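You operate a simulated robot arm through the tools that you are given. There is no shell and no other tool.

You are at the controls of a simulated two-armed robot. One attempt, no reset.

TASK
Clean the sleeve inside with the wool roll and brush flux into it.
Fine: the one in the wooden rack; put roll and brush back and the lid on the red pot.

The check looks at the end state, three seconds after you hand in, the way a careful person would. Anything else that was tipped, shoved, dropped, spilled or broken makes it a failure. Lids that push on must go on centred and level and be pressed home; caps that screw on are set level and turned clockwise until they are tight.

THE ROBOT
Two 7-joint arms with fingered hands on one trunk that stands fixed in place. Base frame: the origin is at the foot of the trunk, x ahead of it, y to its left, z up; the work surface is at about z = 800. Readings come in mm, degrees, newtons and seconds.
The left shoulder is at [80, 185, 1135], the right one opposite. With the tool pointing down near the work surface each hand reaches from about 100 to 840 mm from the base axis, measured 20 degrees to its own side. Payload 4 kg a hand.
Tool frame (each hand has its own): the origin (TCP) lies between the finger pads and is the grasp point; the fingertips stand 26 mm ahead of it; z points along the fingers, y is the line along which they close. The gripper opens to 132 mm; its body begins 73 mm behind the TCP. The gripper is a hand of 3 fingers: y runs from the thumb to the fingers, the wrist lies at [0, 0, -224] in the tool frame, and closing takes about 1.5 s.
Orientation is that of the tool frame in the base frame, as a unit quaternion [x, y, z, w]. With the fingers straight down and closing along the base's y, the tool's x points along the base's -x, its y along +y and its z along -z.

THE INTERFACE
- The arms move only by the tool arm_command. It takes "left_plan", "right_plan" or both (then of equal length, played together; a hand with none holds still); each is one flat list of numbers, 7 for each row, row after row: the gripper command, from -1 (shut) to 1 (fully open), values between in proportion, then the shift along the tool's x, y, z in units of 300 mm (1.0 is 300 mm), then the turn, a rotation vector about the tool's x, y, z in units of 60 degrees (1.0 is 60 degrees). In form: [fingers, tx, ty, tz, rx, ry, rz, fingers, tx, ty, tz, rx, ry, rz, ...]. A call has 1 to 20 rows; each row is the pose to reach, as a shift and turn from the pose commanded when the call began, along the tool's axes at that moment. A call with a number of a shift or a turn outside -1 to 1 is refused whole. A row lasts 0.2 s, in which the tool goes at most 50 mm and 8.6 degrees; a call with a longer step from one row to the next is refused whole, and so is a gripper value outside its range. A pose out of reach is approached as far as the arm can. The call stops where the force on the tool passes 80 N (or 10 N more than at its start, if that is more) or the arm is blocked; 0.2 s more then pass. The fingers move at their own pace (about 72 mm/s each) and stop on an object; they squeeze with about 24 N. The grip force told is the motor's: it shows also when the fingers shut on nothing. Time passes only in rows, and 0.2 s behind the last, so rows that repeat a pose let the fingers close. It gives the time, the measured TCP pose, the force on the tool (base axes), the opening and the grip force at its end, in the units of the frame above (readings bear some noise), with the torque about the TCP (base axes, N m) and any sound that the robot's microphone picked up, and new pictures: "views" is both (left out), scene, wrist or none (wrist: the cameras of the hands that moved).
- Cameras (640 x 400 px; columns grow to the right, rows downward): "scene" is now at [173.6, -55.2, 1362]; the picture's right is [-0.58, -0.81, 0.12], its down [-0.60, 0.32, -0.73] and it looks along [0.55, -0.49, -0.67] (base axes); focal length 214 px, centre (320, 200). "left" rides on the left gripper at [-61, 3, -92] in its tool frame; the picture's right is [-0.05, -1.00, 0.00], its down [0.83, -0.04, -0.55] and it looks along [0.55, -0.03, 0.83] (tool axes); focal length 230 px, centre (320, 200). "right" rides on the right gripper at [62, 3, -92] in its tool frame; the picture's right is [-0.05, 1.00, 0.00], its down [-0.83, -0.04, -0.56] and it looks along [-0.55, -0.03, 0.83] (tool axes); focal length 230 px, centre (320, 200). There is no depth. A picture from a camera that has moved, and an enlarged one, comes with that camera's place and axes in the base frame and with its lens. The place of the scene camera against the robot may be out by one fixed shift of up to 12 mm in any direction.
- slide_trunk(by): moves the trunk up (or, below 0, down) by that many mm; the arms and the scene camera ride with it, the base frame stays. It gives what a move gives, with no picture.
- grasp_type(shape, hand): the hand has 3 fingers and takes this shape, open, in about a second: jaw (thumb against the fingers, like two jaws); tri (thumb and two fingers); tip (a fingertip pinch); poke (one finger out to press); point (the index stretched); flat (the hand flat); cup (the hand cupped); fist (a fist). The gripper value then closes the fingers along that shape, each until it touches; the sizes above hold for jaw. It gives what a move gives, with no picture.
- aim_head(pan, tilt): turns the head with the scene camera to pan (to the left, within 86 degrees either way) and tilt (down, from -29 to 69), counted from straight ahead of the robot (the tilt from the chest, where the trunk bows). It gives what a move gives, and a new picture of the scene camera.
- enlarge(camera, box): a new picture of the part [left, top, right, bottom] of that camera's present view, enlarged. The clock stands still meanwhile.
- job_done(): hands the job in; it is judged then, once.

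Nothing tells you positions but the pictures and the camera data. Unless the task says otherwise, let go and move clear before handing in.

The tools are called after "Emit:" by a JSON object that holds its "method" and its "body". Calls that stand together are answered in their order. arm_command: Moves the arms, as the interface text tells. Its arguments: {"type":"object","properties":{"left_plan":{"type":"array","items":{"type":"number"}},"right_plan":{"type":"array","items":{"type":"number"}},"views":{"type":"string","enum":["both","scene","wrist","none"]}},"required":[]} The other tools are called the same way: slide_trunk (by) moves the trunk up or down; grasp_type (shape, hand) gives the hand a shape; aim_head (pan, tilt) turns the head that bears the scene camera; enlarge (camera, box) takes an enlarged picture of a part of a camera's view; job_done () hands the job in.

At the start:

```text
t: 0.0
left_tool_pos: [408.8, -58.5, 1208.2]
left_tcp_rot: [0.0, 1.0, 0.0, 0.0]
left_ft_force: [0.2, 0.3, -0.7]
left_torque: [0.0, -0.03, 0.01]
left_opening: 131.9
left_grasp_force: 0.0
left_shape: jaw
right_tool_pos: [442.9, -494.3, 1230.1]
right_tcp_rot: [-0.001, 1.0, -0.001, 0.0]
right_ft_force: [-0.4, 0.6, 0.5]
right_torque: [0.0, 0.0, 0.0]
right_opening: 131.8
right_grasp_force: 0.1
right_shape: jaw
trunk travel left (down, up): [-175.0, 287.0]
head pan, tilt (commanded): [-36.1, 32.9]
```

scene: 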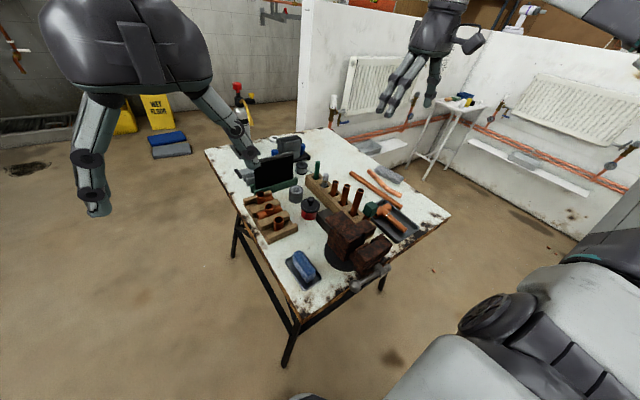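
right: 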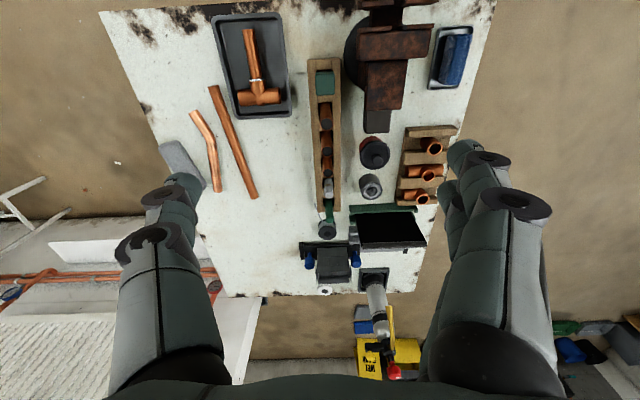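
left: 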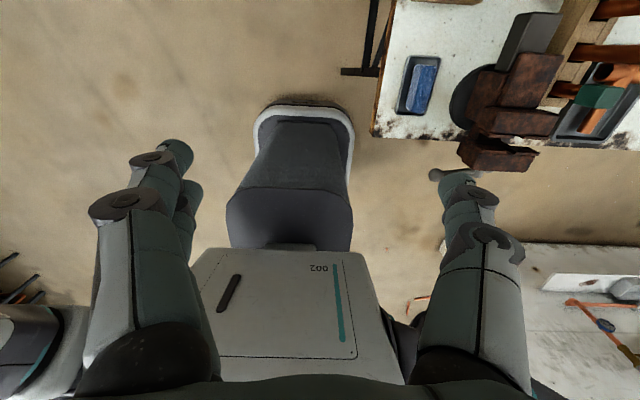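

I see a bench with a vise, a long wooden tool rack, a red and a grey pot, a stepped wooden rack with copper fittings, and some trays. I'll look closer before moving.

Emit:
{"method": "enlarge", "body": {"camera": "scene", "box": [200, 120, 460, 300]}}

Emit:
{"method": "enlarge", "body": {"camera": "right", "box": [290, 40, 490, 300]}}

Emit:
{"method": "enlarge", "body": {"camera": "scene", "box": [230, 140, 350, 240]}}

```text
2.22 times, centred on (330, 210) of scene
camera zoom: at [173.6, -55.2, 1362.0], right [-0.58, -0.81, 0.12], down [-0.6, 0.32, -0.73], along [0.55, -0.49, -0.67], focal length 477 px, centre (298, 178)
```

zoom: 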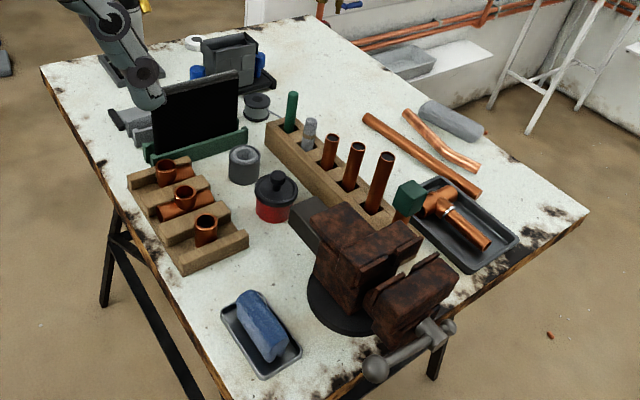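

```text
1.54 times, centred on (390, 170) of right
camera zoom: at [381.4, -489.7, 1321.4], right [0.05, 1.0, 0.0], down [0.83, -0.04, 0.56], along [0.55, -0.03, -0.83], focal length 354 px, centre (212, 246)
```

zoom: 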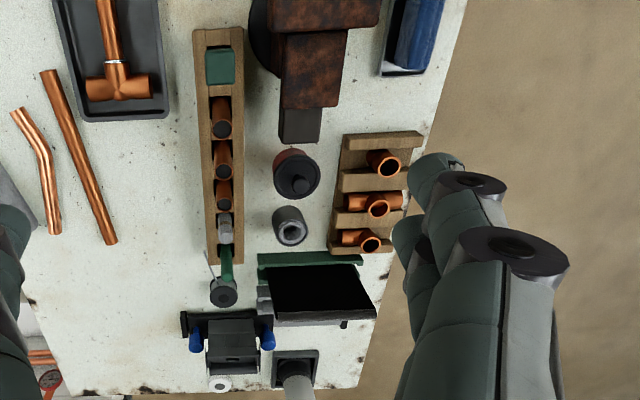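

```text
4.00 times, centred on (290, 190) of scene
camera zoom: at [173.6, -55.2, 1362.0], right [-0.58, -0.81, 0.12], down [-0.6, 0.32, -0.73], along [0.55, -0.49, -0.67], focal length 858 px, centre (440, 240)
```

zoom: 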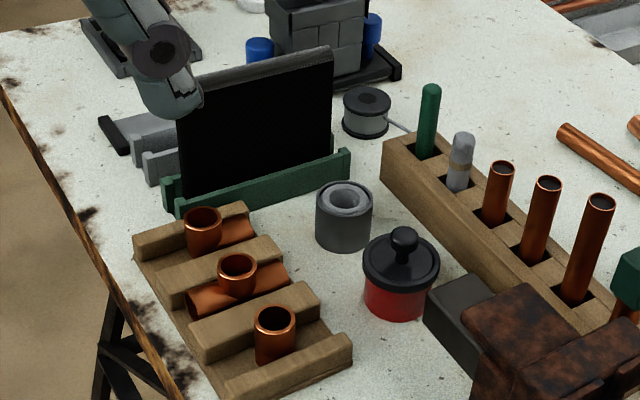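

The bench has a long rack (green handle, grey roll, three copper tubes, green block), a red pot with a knobbed black lid, a grey pot, and a stepped rack with three copper fittings. I'll zoom further into each.

Emit:
{"method": "enlarge", "body": {"camera": "scene", "box": [255, 185, 295, 210]}}

Emit:
{"method": "enlarge", "body": {"camera": "scene", "box": [285, 175, 325, 225]}}

Emit:
{"method": "enlarge", "body": {"camera": "scene", "box": [300, 150, 350, 200]}}

Emit:
{"method": "enlarge", "body": {"camera": "scene", "box": [345, 160, 435, 240]}}

Emit:
{"method": "enlarge", "body": {"camera": "scene", "box": [240, 185, 300, 250]}}

Emit:
{"method": "enlarge", "body": {"camera": "right", "box": [300, 60, 350, 250]}}

Emit:
{"method": "enlarge", "body": {"camera": "right", "box": [340, 120, 460, 210]}}

```text
16.00 times, centred on (275, 198) of scene
camera zoom: at [173.6, -55.2, 1362.0], right [-0.58, -0.81, 0.12], down [-0.6, 0.32, -0.73], along [0.55, -0.49, -0.67], focal length 3432 px, centre (1040, 240)
```

zoom: 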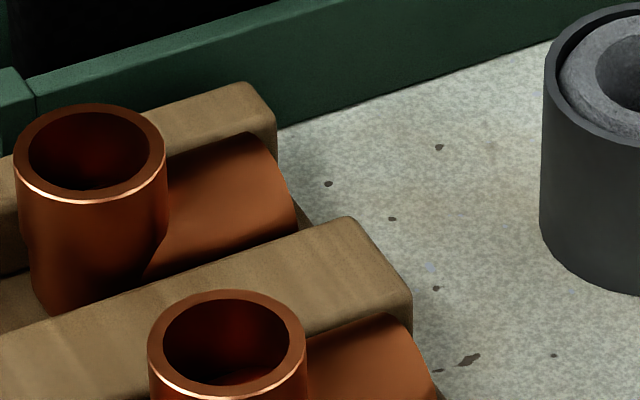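

```text
8.00 times, centred on (305, 200) of scene
camera zoom: at [173.6, -55.2, 1362.0], right [-0.58, -0.81, 0.12], down [-0.6, 0.32, -0.73], along [0.55, -0.49, -0.67], focal length 1716 px, centre (440, 200)
```

zoom: 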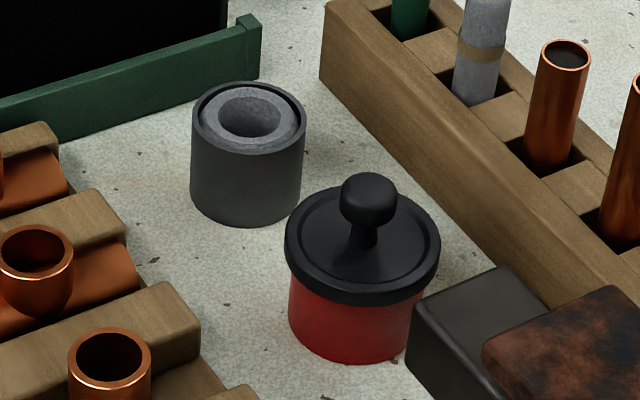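

```text
8.00 times, centred on (325, 175) of scene
camera zoom: at [173.6, -55.2, 1362.0], right [-0.58, -0.81, 0.12], down [-0.6, 0.32, -0.73], along [0.55, -0.49, -0.67], focal length 1716 px, centre (280, 400)
```

zoom: 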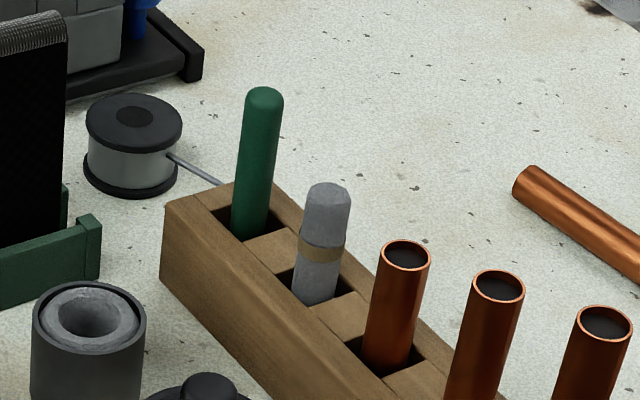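

```text
5.00 times, centred on (390, 200) of scene
camera zoom: at [173.6, -55.2, 1362.0], right [-0.58, -0.81, 0.12], down [-0.6, 0.32, -0.73], along [0.55, -0.49, -0.67], focal length 1072 px, centre (-30, 200)
```

zoom: 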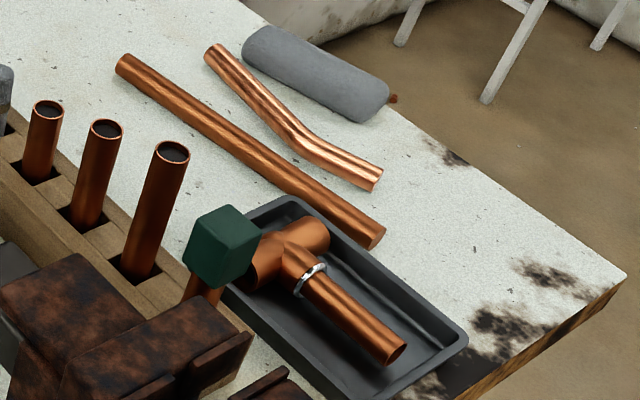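

```text
6.15 times, centred on (270, 218) of scene
camera zoom: at [173.6, -55.2, 1362.0], right [-0.58, -0.81, 0.12], down [-0.6, 0.32, -0.73], along [0.55, -0.49, -0.67], focal length 1320 px, centre (628, 92)
```

zoom: 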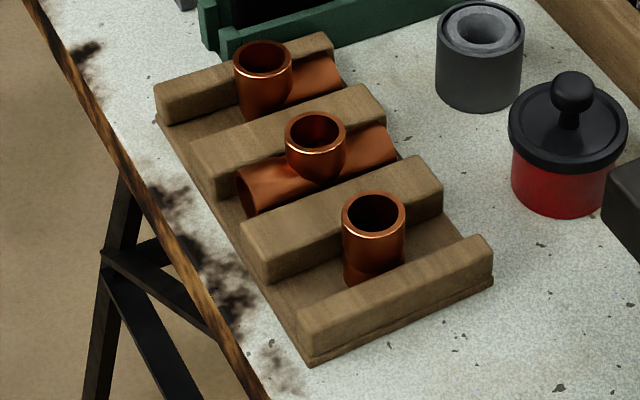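

```text
2.11 times, centred on (325, 155) of right
camera zoom: at [381.4, -489.7, 1321.4], right [0.05, 1.0, 0.0], down [0.83, -0.04, 0.56], along [0.55, -0.03, -0.83], focal length 484 px, centre (310, 295)
```

zoom: 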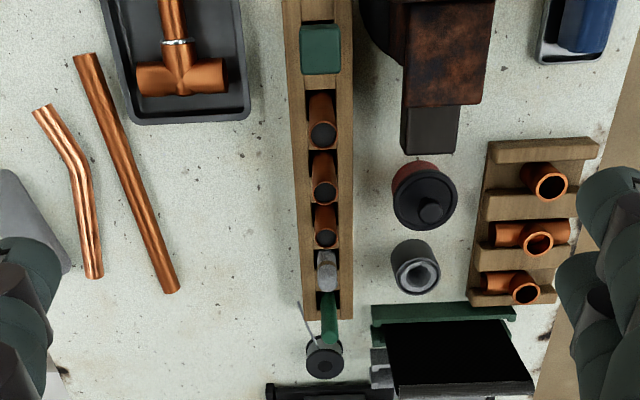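

```text
4.44 times, centred on (400, 165) of right
camera zoom: at [381.4, -489.7, 1321.4], right [0.05, 1.0, 0.0], down [0.83, -0.04, 0.56], along [0.55, -0.03, -0.83], focal length 1022 px, centre (-36, 356)
```

zoom: 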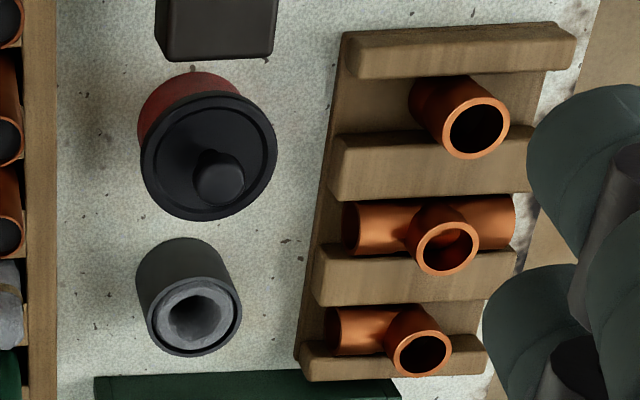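

The roll with the paper band sits next to the green handle in the long rack (about x 680–700, y −485). The upright sleeve is in the stepped rack near (573, −256, top 862) and the red pot's knob is near (584, −381, 881). I'll bring the right hand closer to see details.

Emit:
{"method": "arm_command", "body": {"right_plan": [1, -0.087, 0.008, 0.083, 0, 0, 0, 1, -0.174, 0.016, 0.167, 0, 0, 0, 1, -0.261, 0.024, 0.25, 0, 0, 0, 1, -0.349, 0.031, 0.333, 0, 0, 0, 1, -0.436, 0.039, 0.417, 0, 0, 0, 1, -0.523, 0.047, 0.5, 0, 0, 0], "views": "both"}}

```text
t: 1.4
left_tool_pos: [411.5, -59.4, 1206.2]
left_tcp_rot: [-0.001, 1.0, 0.0, -0.001]
left_ft_force: [-0.4, -1.1, 0.9]
left_torque: [0.02, 0.0, 0.02]
left_opening: 132.0
left_grasp_force: 0.1
left_shape: jaw
right_tool_pos: [601.1, -480.2, 1076.4]
right_tcp_rot: [-0.001, 1.0, -0.001, -0.001]
right_ft_force: [-0.7, 0.0, -0.5]
right_torque: [0.0, 0.0, -0.03]
right_opening: 131.8
right_grasp_force: 0.0
right_shape: jaw
trunk travel left (down, up): [-175.0, 287.0]
head pan, tilt (commanded): [-36.1, 32.9]
camera scene: at [175.4, -55.2, 1361.6], right [-0.58, -0.81, 0.12], down [-0.61, 0.32, -0.73], along [0.55, -0.49, -0.67], focal length 214 px, centre (320, 200)
camera right: at [539.8, -475.8, 1169.6], right [0.05, 1.0, 0.0], down [0.83, -0.04, 0.55], along [0.55, -0.03, -0.83], focal length 230 px, centre (320, 200)
```

scene: 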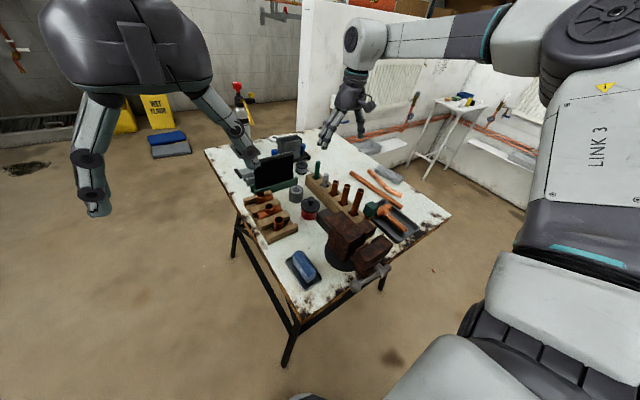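
right: 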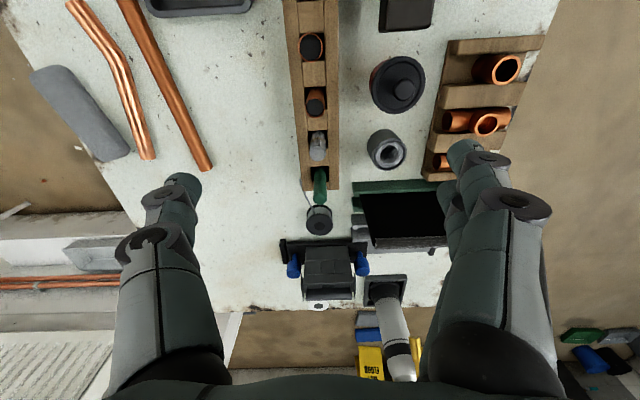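

The right hand is now above the bench. I'll zoom in on the rack, pots and sleeve from here.

Emit:
{"method": "enlarge", "body": {"camera": "right", "box": [280, 80, 360, 240]}}

Emit:
{"method": "enlarge", "body": {"camera": "right", "box": [360, 30, 550, 180]}}

Emit:
{"method": "enlarge", "body": {"camera": "scene", "box": [310, 20, 390, 150]}}

Emit:
{"method": "enlarge", "body": {"camera": "right", "box": [100, 130, 560, 400]}}

```text
2.50 times, centred on (320, 160) of right
camera zoom: at [539.8, -475.8, 1169.6], right [0.05, 1.0, 0.0], down [0.83, -0.04, 0.55], along [0.55, -0.03, -0.83], focal length 575 px, centre (320, 300)
```

zoom: 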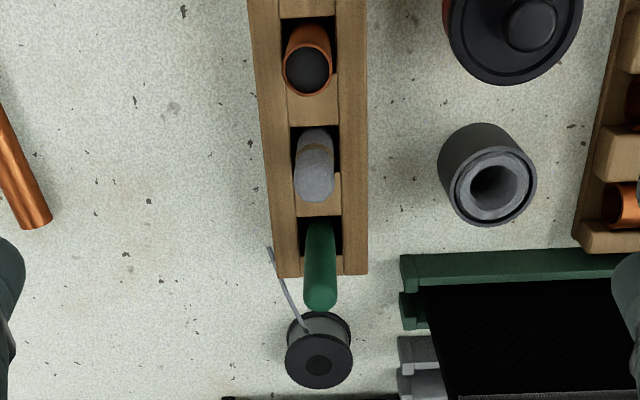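

```text
2.67 times, centred on (455, 105) of right
camera zoom: at [539.8, -475.8, 1169.6], right [0.05, 1.0, 0.0], down [0.83, -0.04, 0.55], along [0.55, -0.03, -0.83], focal length 614 px, centre (-40, 453)
```

zoom: 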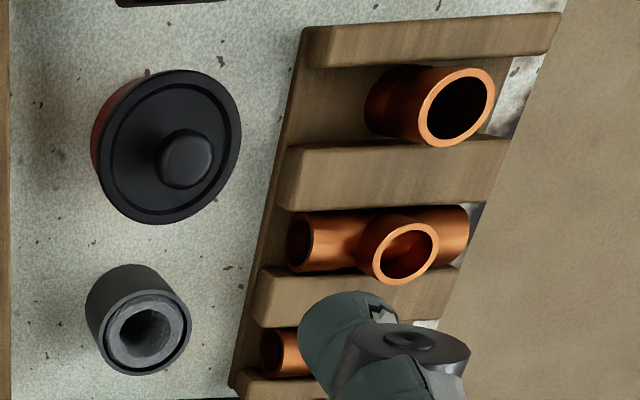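

```text
3.08 times, centred on (350, 85) of scene
camera zoom: at [175.4, -55.2, 1361.6], right [-0.58, -0.81, 0.12], down [-0.61, 0.32, -0.73], along [0.55, -0.49, -0.67], focal length 660 px, centre (228, 554)
```

zoom: 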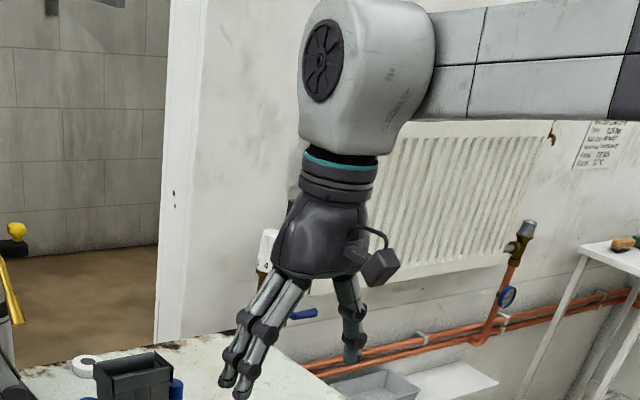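

```text
1.39 times, centred on (330, 265) of right
camera zoom: at [539.8, -475.8, 1169.6], right [0.05, 1.0, 0.0], down [0.83, -0.04, 0.55], along [0.55, -0.03, -0.83], focal length 320 px, centre (306, 110)
```

zoom: 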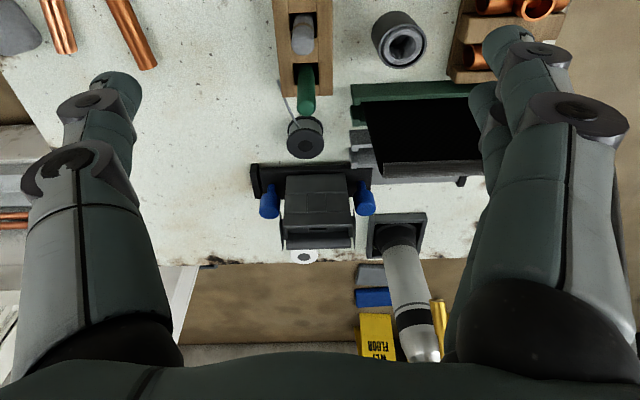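

Emit:
{"method": "enlarge", "body": {"camera": "right", "box": [300, 120, 340, 145]}}

Emit:
{"method": "enlarge", "body": {"camera": "right", "box": [300, 160, 350, 210]}}

Emit:
{"method": "enlarge", "body": {"camera": "right", "box": [460, 40, 540, 90]}}

Emit:
{"method": "enlarge", "body": {"camera": "right", "box": [360, 50, 440, 120]}}

```text
16.00 times, centred on (320, 132) of right
camera zoom: at [539.8, -475.8, 1169.6], right [0.05, 1.0, 0.0], down [0.83, -0.04, 0.55], along [0.55, -0.03, -0.83], focal length 3681 px, centre (320, 1280)
```

zoom: 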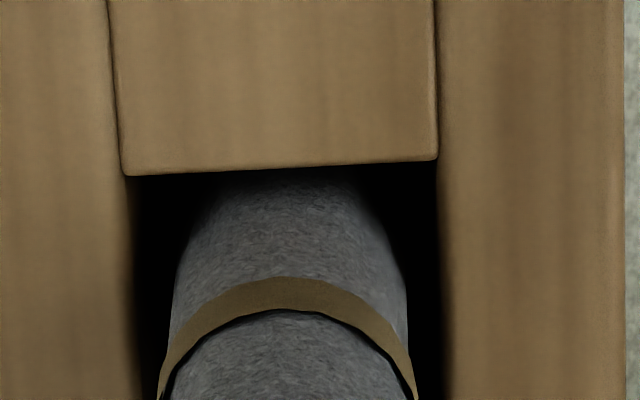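

```text
8.00 times, centred on (325, 185) of right
camera zoom: at [539.8, -475.8, 1169.6], right [0.05, 1.0, 0.0], down [0.83, -0.04, 0.55], along [0.55, -0.03, -0.83], focal length 1841 px, centre (280, 320)
```

zoom: 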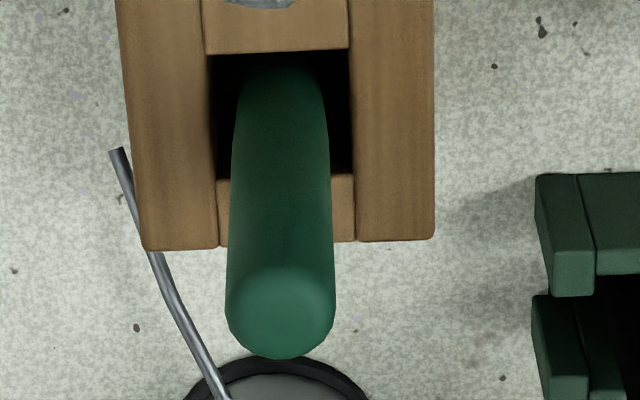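

```text
8.00 times, centred on (500, 65) of right
camera zoom: at [539.8, -475.8, 1169.6], right [0.05, 1.0, 0.0], down [0.83, -0.04, 0.55], along [0.55, -0.03, -0.83], focal length 1841 px, centre (-1120, 1280)
```

zoom: 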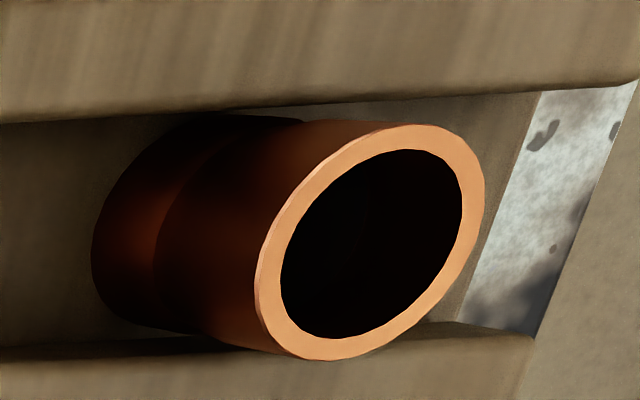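

```text
5.71 times, centred on (400, 85) of right
camera zoom: at [539.8, -475.8, 1169.6], right [0.05, 1.0, 0.0], down [0.83, -0.04, 0.55], along [0.55, -0.03, -0.83], focal length 1315 px, centre (-137, 857)
```

zoom: 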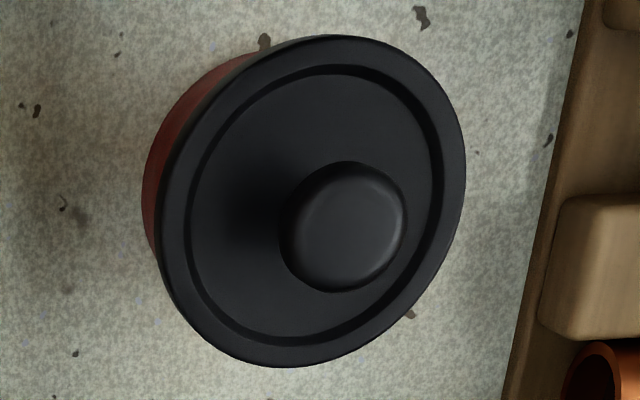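

The roll is near (648, −484, top ≈ 912), the brush near (702, −484, top ≈ 926) and the sleeve near (573, −256). I'll move the right hand above the sleeve to measure it and check its bore.

Emit:
{"method": "arm_command", "body": {"right_plan": [0.6, 0.023, 0.125, 0.042, 0, 0, 0, 0.6, 0.046, 0.249, 0.084, 0, 0, 0, 0.6, 0.069, 0.374, 0.127, 0, 0, 0, 0.6, 0.092, 0.498, 0.169, 0, 0, 0, 0.6, 0.115, 0.623, 0.211, 0, 0, 0, 0.6, 0.137, 0.747, 0.253, 0, 0, 0], "views": "both"}}

Emit:
{"method": "enlarge", "body": {"camera": "right", "box": [240, 60, 400, 220]}}

```text
t: 2.8
left_tool_pos: [411.1, -58.5, 1207.7]
left_tcp_rot: [0.001, 1.0, 0.0, 0.0]
left_ft_force: [0.0, -0.2, 1.3]
left_torque: [0.04, 0.01, 0.02]
left_opening: 132.1
left_grasp_force: 0.0
left_shape: jaw
right_tool_pos: [559.0, -253.4, 1003.3]
right_tcp_rot: [0.0, 1.0, 0.0, 0.0]
right_ft_force: [0.6, 0.6, -0.5]
right_torque: [0.0, 0.01, 0.01]
right_opening: 105.8
right_grasp_force: 0.1
right_shape: jaw
trunk travel left (down, up): [-175.0, 287.0]
head pan, tilt (commanded): [-36.1, 32.9]
camera scene: at [174.3, -54.4, 1361.9], right [-0.58, -0.81, 0.12], down [-0.6, 0.32, -0.73], along [0.55, -0.5, -0.67], focal length 214 px, centre (320, 200)
camera right: at [497.7, -249.9, 1095.7], right [0.05, 1.0, 0.0], down [0.83, -0.04, 0.56], along [0.55, -0.03, -0.83], focal length 230 px, centre (320, 200)
```

scene: 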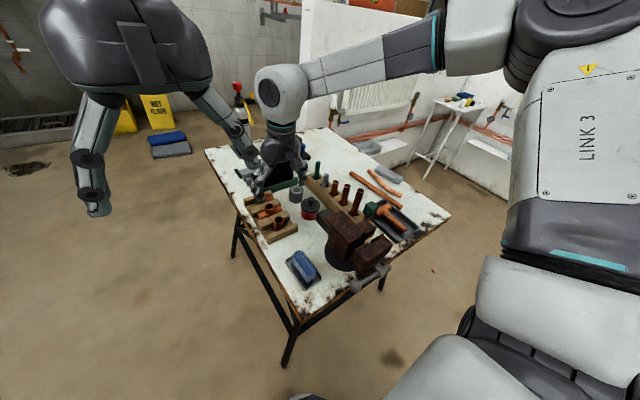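
right: 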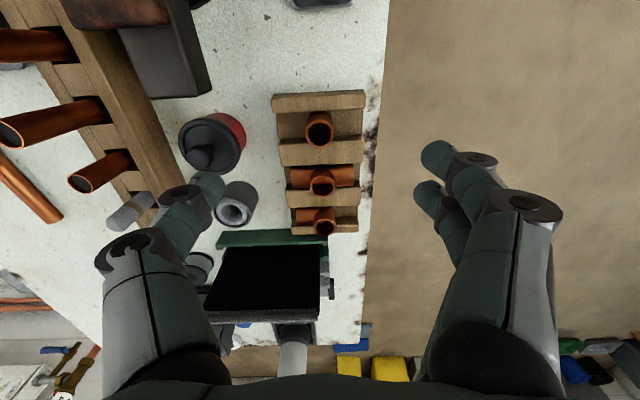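

```text
2.50 times, centred on (320, 140) of right
camera zoom: at [497.7, -249.9, 1095.7], right [0.05, 1.0, 0.0], down [0.83, -0.04, 0.56], along [0.55, -0.03, -0.83], focal length 575 px, centre (320, 350)
```

zoom: 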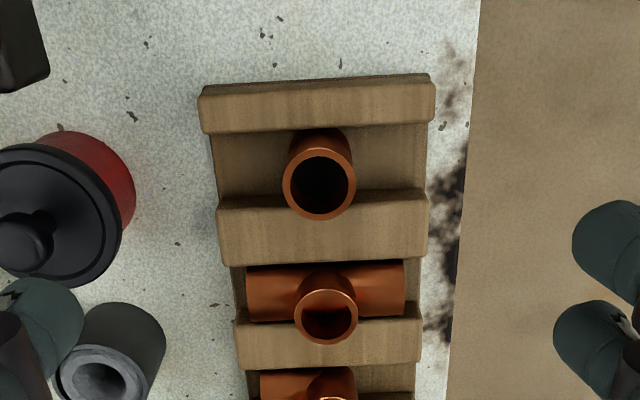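

Emit:
{"method": "enlarge", "body": {"camera": "right", "box": [300, 105, 340, 145]}}

Emit:
{"method": "enlarge", "body": {"camera": "right", "box": [170, 100, 260, 190]}}

Emit:
{"method": "enlarge", "body": {"camera": "right", "box": [250, 80, 390, 240]}}

```text
10.00 times, centred on (320, 125) of right
camera zoom: at [497.7, -249.9, 1095.7], right [0.05, 1.0, 0.0], down [0.83, -0.04, 0.56], along [0.55, -0.03, -0.83], focal length 2301 px, centre (320, 950)
```

zoom: 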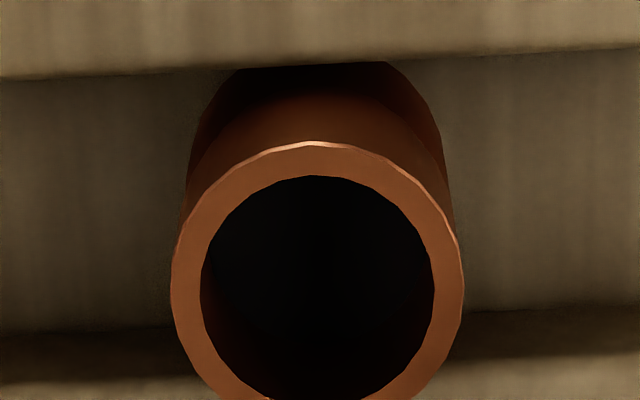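

```text
4.44 times, centred on (215, 145) of right
camera zoom: at [497.7, -249.9, 1095.7], right [0.05, 1.0, 0.0], down [0.83, -0.04, 0.56], along [0.55, -0.03, -0.83], focal length 1022 px, centre (787, 444)
```

zoom: 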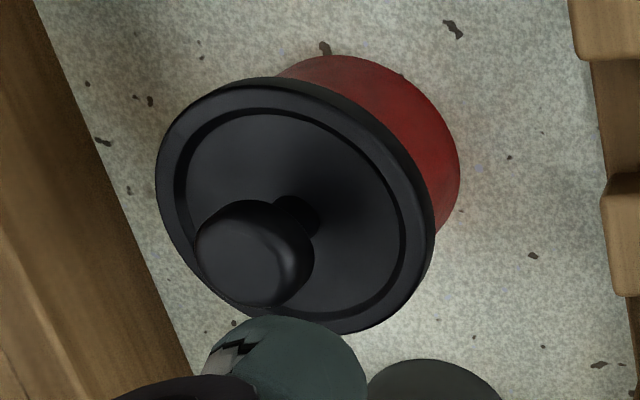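

```text
2.50 times, centred on (320, 160) of right
camera zoom: at [497.7, -249.9, 1095.7], right [0.05, 1.0, 0.0], down [0.83, -0.04, 0.56], along [0.55, -0.03, -0.83], focal length 575 px, centre (320, 300)
```

zoom: 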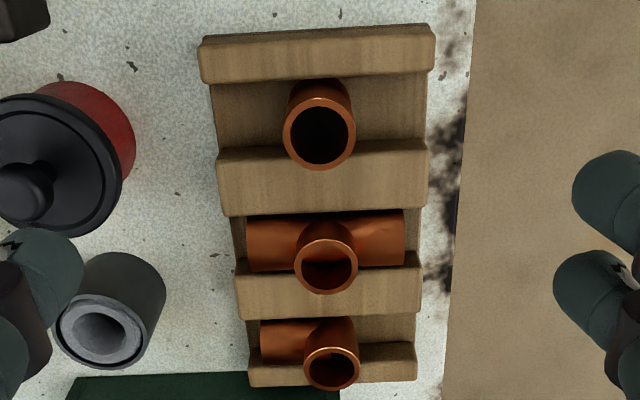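

The sleeve measures about 31 mm outside and 24 mm inside, with its axis near (576, −254) and top near z 854. Next I bring the right hand above the wool roll.

Emit:
{"method": "arm_command", "body": {"right_plan": [0.2, -0.05, -0.128, 0.01, 0, 0, 0, 0.2, -0.099, -0.256, 0.02, 0, 0, 0, 0.1, -0.149, -0.385, 0.03, 0, 0, 0, 0.1, -0.198, -0.513, 0.041, 0, 0, 0, 0.1, -0.248, -0.641, 0.051, 0, 0, 0, 0.1, -0.297, -0.769, 0.061, 0, 0, 0, 0.1, -0.297, -0.769, 0.061, 0, 0, 0], "views": "both"}}

Emit:
{"method": "enlarge", "body": {"camera": "right", "box": [250, 80, 390, 240]}}

Emit:
{"method": "enlarge", "body": {"camera": "scene", "box": [270, 90, 390, 230]}}

```text
t: 4.4
left_tool_pos: [410.0, -57.8, 1207.0]
left_tcp_rot: [0.0, 1.0, -0.001, 0.0]
left_ft_force: [-0.2, 0.8, 0.7]
left_torque: [0.01, 0.0, 0.0]
left_opening: 132.0
left_grasp_force: 0.0
left_shape: jaw
right_tool_pos: [647.4, -485.3, 984.7]
right_tcp_rot: [0.0, 1.0, 0.0, 0.0]
right_ft_force: [-0.9, -0.9, 0.4]
right_torque: [0.01, 0.03, -0.02]
right_opening: 73.0
right_grasp_force: 0.0
right_shape: jaw
trunk travel left (down, up): [-175.0, 287.0]
head pan, tilt (commanded): [-36.1, 32.9]
camera scene: at [173.3, -54.5, 1362.1], right [-0.58, -0.81, 0.12], down [-0.6, 0.32, -0.73], along [0.55, -0.5, -0.67], focal length 214 px, centre (320, 200)
camera right: at [585.4, -482.1, 1077.9], right [0.05, 1.0, 0.0], down [0.83, -0.04, 0.56], along [0.55, -0.03, -0.83], focal length 230 px, centre (320, 200)
```

scene: 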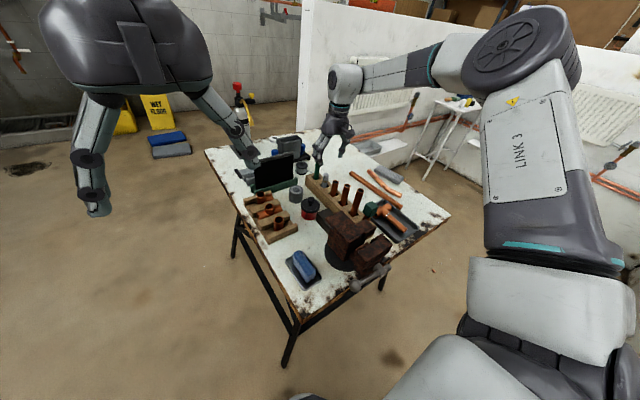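
right: 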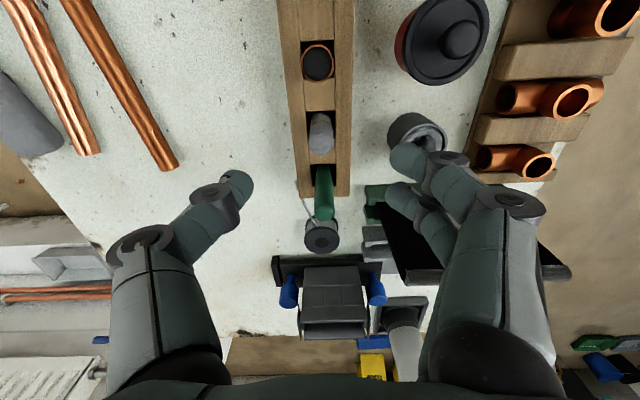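

```text
2.50 times, centred on (320, 160) of right
camera zoom: at [585.4, -482.1, 1077.9], right [0.05, 1.0, 0.0], down [0.83, -0.04, 0.56], along [0.55, -0.03, -0.83], focal length 575 px, centre (320, 300)
```

zoom: 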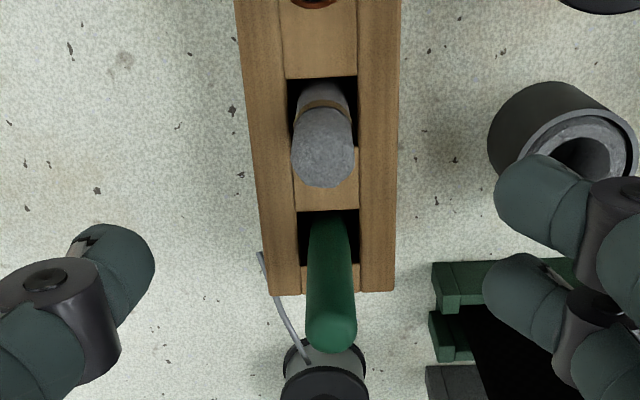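

```text
2.86 times, centred on (330, 160) of scene
camera zoom: at [173.3, -54.5, 1362.1], right [-0.58, -0.81, 0.12], down [-0.6, 0.32, -0.73], along [0.55, -0.5, -0.67], focal length 613 px, centre (291, 314)
```

zoom: 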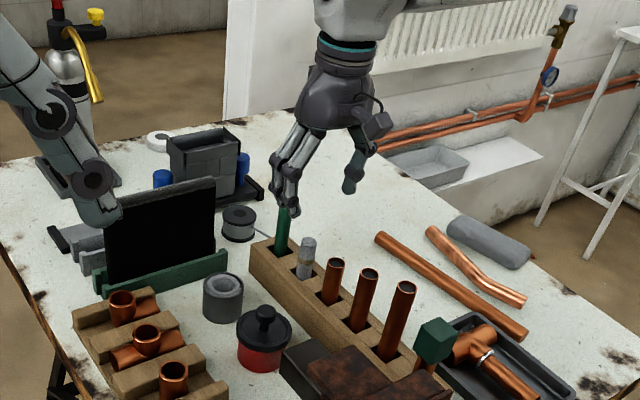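

The roll's axis is almost exactly under the right hand (≈ 647, −484). I'll descend so the fingertips stop just above the rack, then check before closing.

Emit:
{"method": "arm_command", "body": {"right_plan": [0.1, 0, 0.002, 0.1, 0, 0, 0, 0.1, 0, 0.004, 0.2, 0, 0, 0, 0.1, 0, 0.004, 0.25, 0, 0, 0, 0.1, 0, 0.004, 0.277, 0, 0, 0], "views": "both"}}

Emit:
{"method": "enlarge", "body": {"camera": "right", "box": [220, 100, 420, 260]}}

Emit:
{"method": "enlarge", "body": {"camera": "scene", "box": [290, 130, 370, 210]}}

```text
t: 5.4
left_tool_pos: [410.8, -58.8, 1207.6]
left_tcp_rot: [0.0, 1.0, 0.0, -0.001]
left_ft_force: [0.5, 0.3, -0.1]
left_torque: [0.01, -0.01, 0.04]
left_opening: 131.9
left_grasp_force: 0.0
left_shape: jaw
right_tool_pos: [647.1, -485.0, 900.2]
right_tcp_rot: [0.0, 1.0, 0.0, 0.001]
right_ft_force: [0.6, -0.8, -0.7]
right_torque: [-0.01, 0.01, 0.02]
right_opening: 73.3
right_grasp_force: 0.1
right_shape: jaw
trunk travel left (down, up): [-175.0, 287.0]
head pan, tilt (commanded): [-36.1, 32.9]
camera scene: at [174.0, -55.3, 1361.9], right [-0.58, -0.81, 0.12], down [-0.6, 0.32, -0.73], along [0.55, -0.49, -0.67], focal length 214 px, centre (320, 200)
camera right: at [586.4, -480.9, 993.8], right [0.05, 1.0, 0.0], down [0.83, -0.04, 0.56], along [0.55, -0.03, -0.83], focal length 230 px, centre (320, 200)
```

scene: 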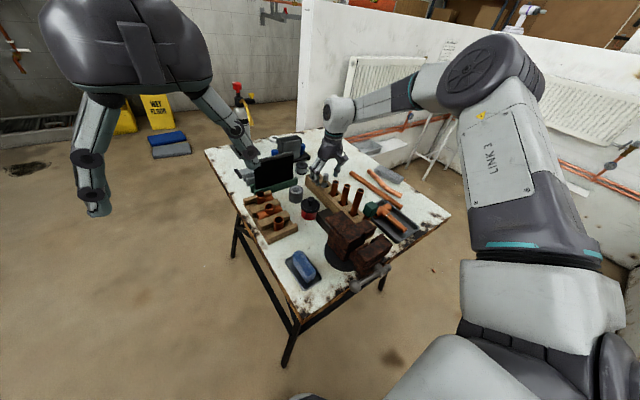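
right: 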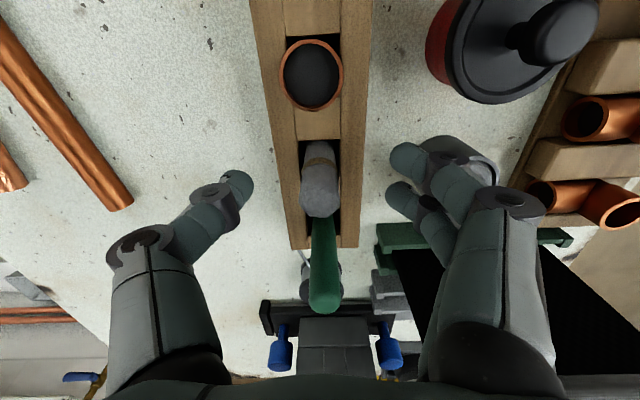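

```text
2.50 times, centred on (320, 180) of right
camera zoom: at [586.4, -480.9, 993.8], right [0.05, 1.0, 0.0], down [0.83, -0.04, 0.56], along [0.55, -0.03, -0.83], focal length 575 px, centre (320, 250)
```

zoom: 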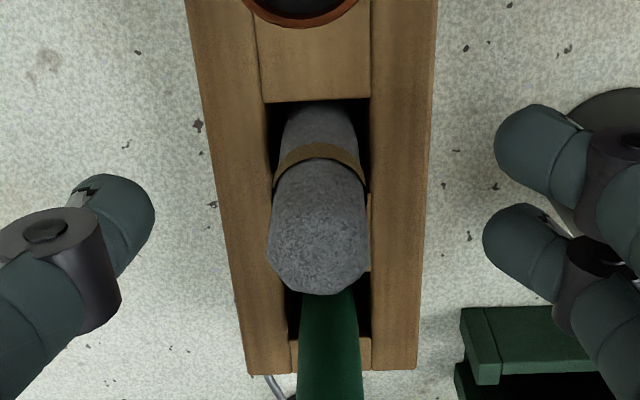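

```text
5.00 times, centred on (330, 170) of scene
camera zoom: at [174.0, -55.3, 1361.9], right [-0.58, -0.81, 0.12], down [-0.6, 0.32, -0.73], along [0.55, -0.49, -0.67], focal length 1072 px, centre (270, 350)
```

zoom: 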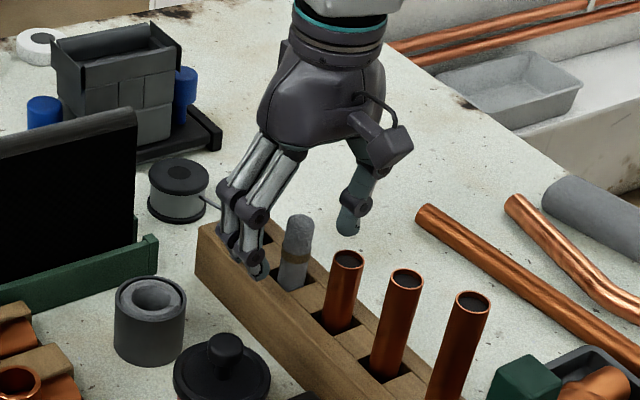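

Emit:
{"method": "enlarge", "body": {"camera": "right", "box": [295, 130, 345, 220]}}

Emit:
{"method": "enlarge", "body": {"camera": "scene", "box": [310, 155, 350, 195]}}

```text
4.44 times, centred on (320, 175) of right
camera zoom: at [586.4, -480.9, 993.8], right [0.05, 1.0, 0.0], down [0.83, -0.04, 0.56], along [0.55, -0.03, -0.83], focal length 1022 px, centre (320, 311)
```

zoom: 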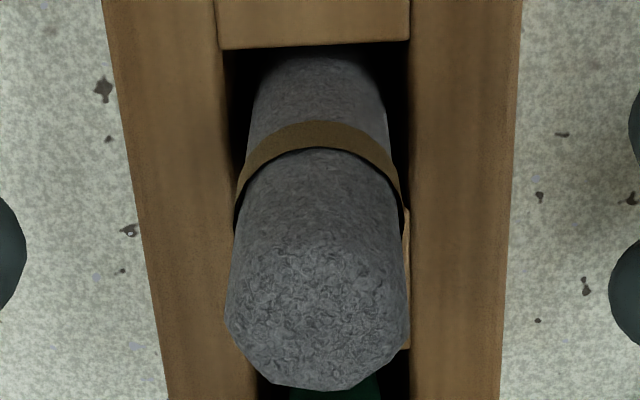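

```text
10.00 times, centred on (330, 175) of scene
camera zoom: at [174.0, -55.3, 1361.9], right [-0.58, -0.81, 0.12], down [-0.6, 0.32, -0.73], along [0.55, -0.49, -0.67], focal length 2145 px, centre (220, 450)
```

zoom: 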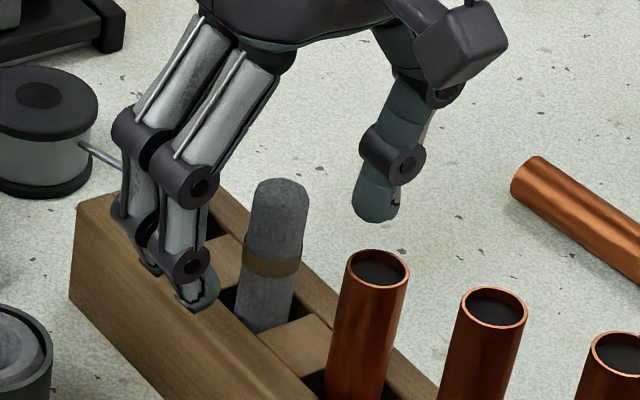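

The roll's top is at about z 905 and the rack's top at about z 850. I'll drop 7 mm more, centre on the roll and close the fingers.

Emit:
{"method": "arm_command", "body": {"right_plan": [0.1, 0.003, 0.003, 0.024, 0, 0, 0, -0.4, 0.003, 0.003, 0.024, 0, 0, 0, -0.7, 0.003, 0.003, 0.024, 0, 0, 0, -1, 0.003, 0.003, 0.024, 0, 0, 0, -1, 0.003, 0.003, 0.024, 0, 0, 0, -1, 0.003, 0.003, 0.024, 0, 0, 0, -1, 0.003, 0.003, 0.024, 0, 0, 0, -1, 0.003, 0.003, 0.024, 0, 0, 0], "views": "both"}}

Emit:
{"method": "enlarge", "body": {"camera": "right", "box": [220, 100, 420, 260]}}

Emit:
{"method": "enlarge", "body": {"camera": "scene", "box": [290, 140, 370, 210]}}

```text
t: 7.2
left_tool_pos: [409.6, -59.8, 1208.2]
left_tcp_rot: [0.0, 1.0, 0.0, 0.0]
left_ft_force: [0.5, 0.0, 0.6]
left_torque: [-0.01, 0.03, -0.02]
left_opening: 132.3
left_grasp_force: 0.0
left_shape: jaw
right_tool_pos: [646.6, -484.4, 894.4]
right_tcp_rot: [0.0, 1.0, 0.001, 0.0]
right_ft_force: [-0.2, -0.3, 0.0]
right_torque: [-0.03, -0.06, -0.02]
right_opening: 6.5
right_grasp_force: 23.9
right_shape: jaw
trunk travel left (down, up): [-175.0, 287.0]
head pan, tilt (commanded): [-36.1, 32.9]
camera scene: at [173.9, -55.2, 1361.9], right [-0.58, -0.81, 0.12], down [-0.6, 0.32, -0.73], along [0.55, -0.49, -0.67], focal length 214 px, centre (320, 200)
camera right: at [585.5, -480.0, 986.9], right [0.05, 1.0, 0.0], down [0.83, -0.04, 0.56], along [0.55, -0.03, -0.83], focal length 230 px, centre (320, 200)
```

scene: 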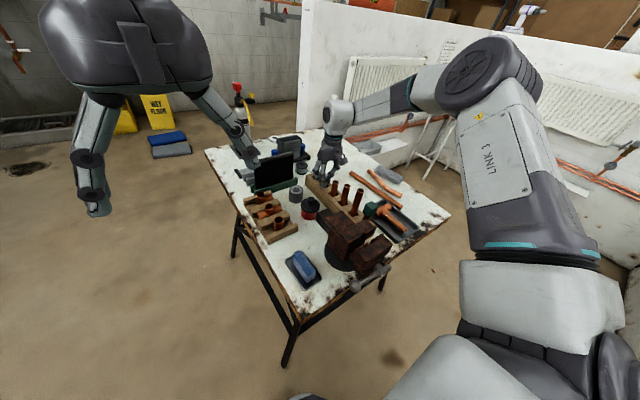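
right: 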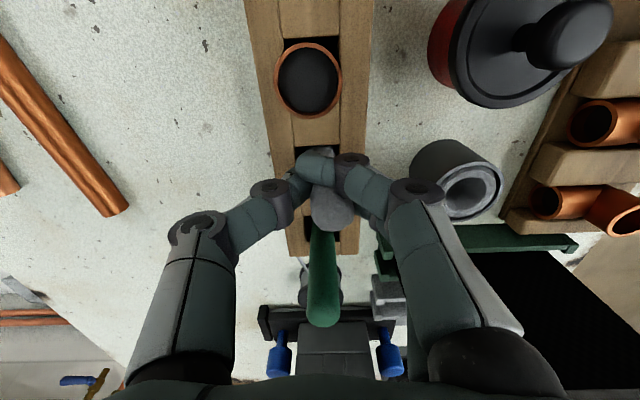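

```text
2.50 times, centred on (320, 180) of right
camera zoom: at [585.5, -480.0, 986.9], right [0.05, 1.0, 0.0], down [0.83, -0.04, 0.56], along [0.55, -0.03, -0.83], focal length 575 px, centre (320, 250)
```

zoom: 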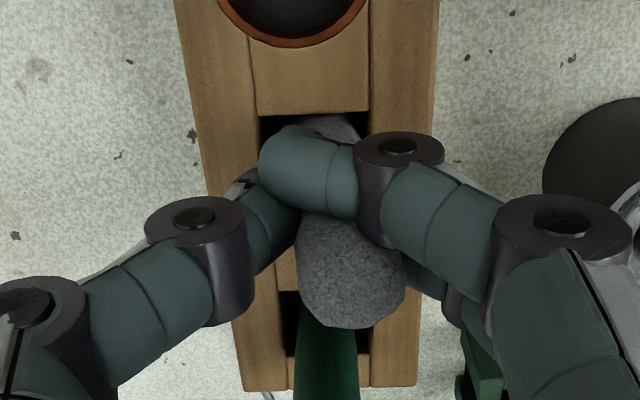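

```text
5.71 times, centred on (330, 175) of scene
camera zoom: at [173.9, -55.2, 1361.9], right [-0.58, -0.81, 0.12], down [-0.6, 0.32, -0.73], along [0.55, -0.49, -0.67], focal length 1226 px, centre (263, 343)
```

zoom: 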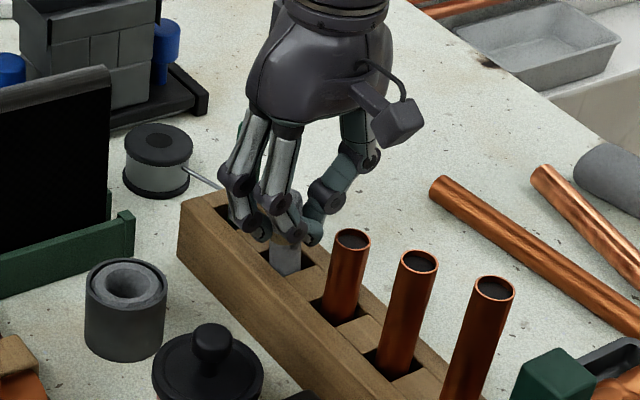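

The jaw shape has caged the roll unevenly (one finger passed in front of it). I'll reopen, rise, and try a better finger shape.

Emit:
{"method": "arm_command", "body": {"right_plan": [-0.8, 0, 0, 0, 0, 0, 0, -0.6, 0, 0, 0, 0, 0, 0, -0.4, 0, 0, 0, 0, 0, 0, -0.2, 0, 0, 0, 0, 0, 0, 0.1, 0, 0, 0, 0, 0, 0, 0.1, 0, 0, 0, 0, 0, 0], "views": "wrist"}}

Emit:
{"method": "enlarge", "body": {"camera": "right", "box": [220, 100, 420, 260]}}

```text
t: 8.6
left_tool_pos: [409.6, -58.5, 1208.4]
left_tcp_rot: [0.0, 1.0, 0.0, 0.0]
left_ft_force: [0.2, 0.2, -0.3]
left_torque: [0.01, 0.01, 0.02]
left_opening: 132.3
left_grasp_force: 0.1
left_shape: jaw
right_tool_pos: [647.5, -483.8, 894.5]
right_tcp_rot: [0.0, 1.0, -0.001, 0.001]
right_ft_force: [-0.6, 0.1, -0.2]
right_torque: [0.0, 0.03, -0.01]
right_opening: 72.1
right_grasp_force: 0.0
right_shape: jaw
trunk travel left (down, up): [-175.0, 287.0]
head pan, tilt (commanded): [-36.1, 32.9]
camera right: at [585.3, -480.0, 987.0], right [0.05, 1.0, 0.0], down [0.83, -0.04, 0.56], along [0.55, -0.03, -0.83], focal length 230 px, centre (320, 200)
```

right: 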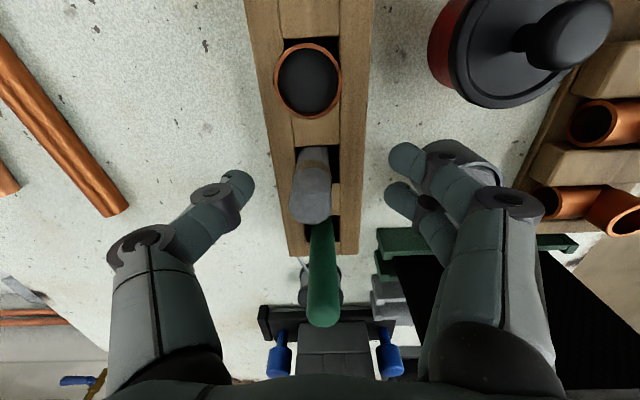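

```text
2.50 times, centred on (320, 180) of right
camera zoom: at [585.3, -480.0, 987.0], right [0.05, 1.0, 0.0], down [0.83, -0.04, 0.56], along [0.55, -0.03, -0.83], focal length 575 px, centre (320, 250)
```

zoom: 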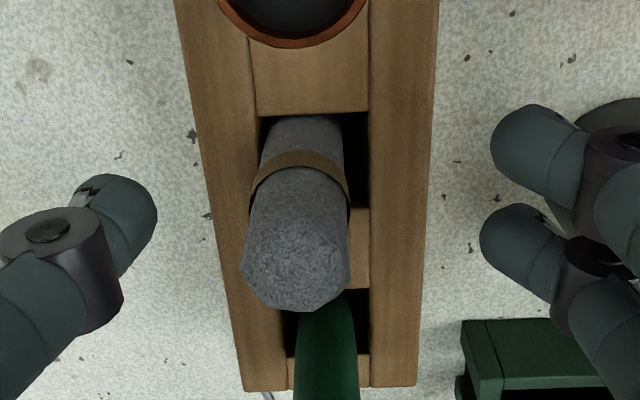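

Emit:
{"method": "arm_command", "body": {"right_plan": [0.1, 0, 0, -0.1, 0, 0, 0, 0.1, 0, 0, -0.22, 0, 0, 0, 0.1, 0, 0, -0.34, 0, 0, 0], "views": "none"}}

Emit:
{"method": "grasp_type", "body": {"hand": "right", "shape": "tri"}}

Emit:
{"method": "enlarge", "body": {"camera": "right", "box": [80, 60, 560, 360]}}

Emit:
{"method": "enlarge", "body": {"camera": "scene", "box": [290, 110, 370, 180]}}

```text
t: 9.4
left_tool_pos: [409.6, -58.4, 1208.3]
left_tcp_rot: [0.0, 1.0, 0.0, 0.001]
left_ft_force: [0.1, -0.6, 0.1]
left_torque: [0.0, -0.01, 0.02]
left_opening: 131.8
left_grasp_force: 0.2
left_shape: jaw
right_tool_pos: [647.5, -482.2, 997.1]
right_tcp_rot: [-0.001, 1.0, 0.0, -0.001]
right_ft_force: [0.4, 0.4, -0.2]
right_torque: [-0.02, -0.01, 0.01]
right_opening: 72.0
right_grasp_force: 0.0
right_shape: jaw
trunk travel left (down, up): [-175.0, 287.0]
head pan, tilt (commanded): [-36.1, 32.9]
```

```text
t: 10.3
left_tool_pos: [410.6, -59.2, 1207.7]
left_tcp_rot: [0.0, 1.0, 0.0, 0.0]
left_ft_force: [-0.7, 0.1, 0.8]
left_torque: [0.0, 0.03, 0.03]
left_opening: 131.7
left_grasp_force: 0.0
left_shape: jaw
right_tool_pos: [646.9, -483.7, 996.9]
right_tcp_rot: [0.001, 1.0, 0.0, 0.0]
right_ft_force: [0.5, 0.0, 0.1]
right_torque: [0.02, 0.02, 0.0]
right_opening: 131.7
right_grasp_force: 0.0
right_shape: tri
trunk travel left (down, up): [-175.0, 287.0]
head pan, tilt (commanded): [-36.1, 32.9]
```

```text
1.33 times, centred on (320, 210) of right
camera zoom: at [585.8, -479.3, 1088.6], right [0.05, 1.0, 0.0], down [0.83, -0.04, 0.56], along [0.55, -0.03, -0.83], focal length 307 px, centre (320, 187)
```

zoom: 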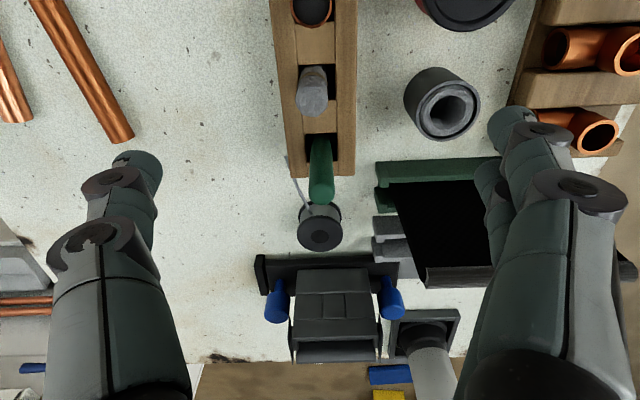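

```text
5.71 times, centred on (330, 145) of scene
camera zoom: at [173.7, -55.2, 1362.0], right [-0.58, -0.81, 0.12], down [-0.6, 0.32, -0.73], along [0.55, -0.49, -0.67], focal length 1226 px, centre (263, 514)
```

zoom: 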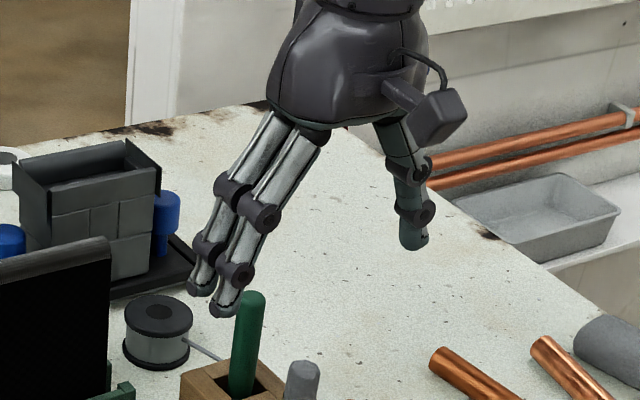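

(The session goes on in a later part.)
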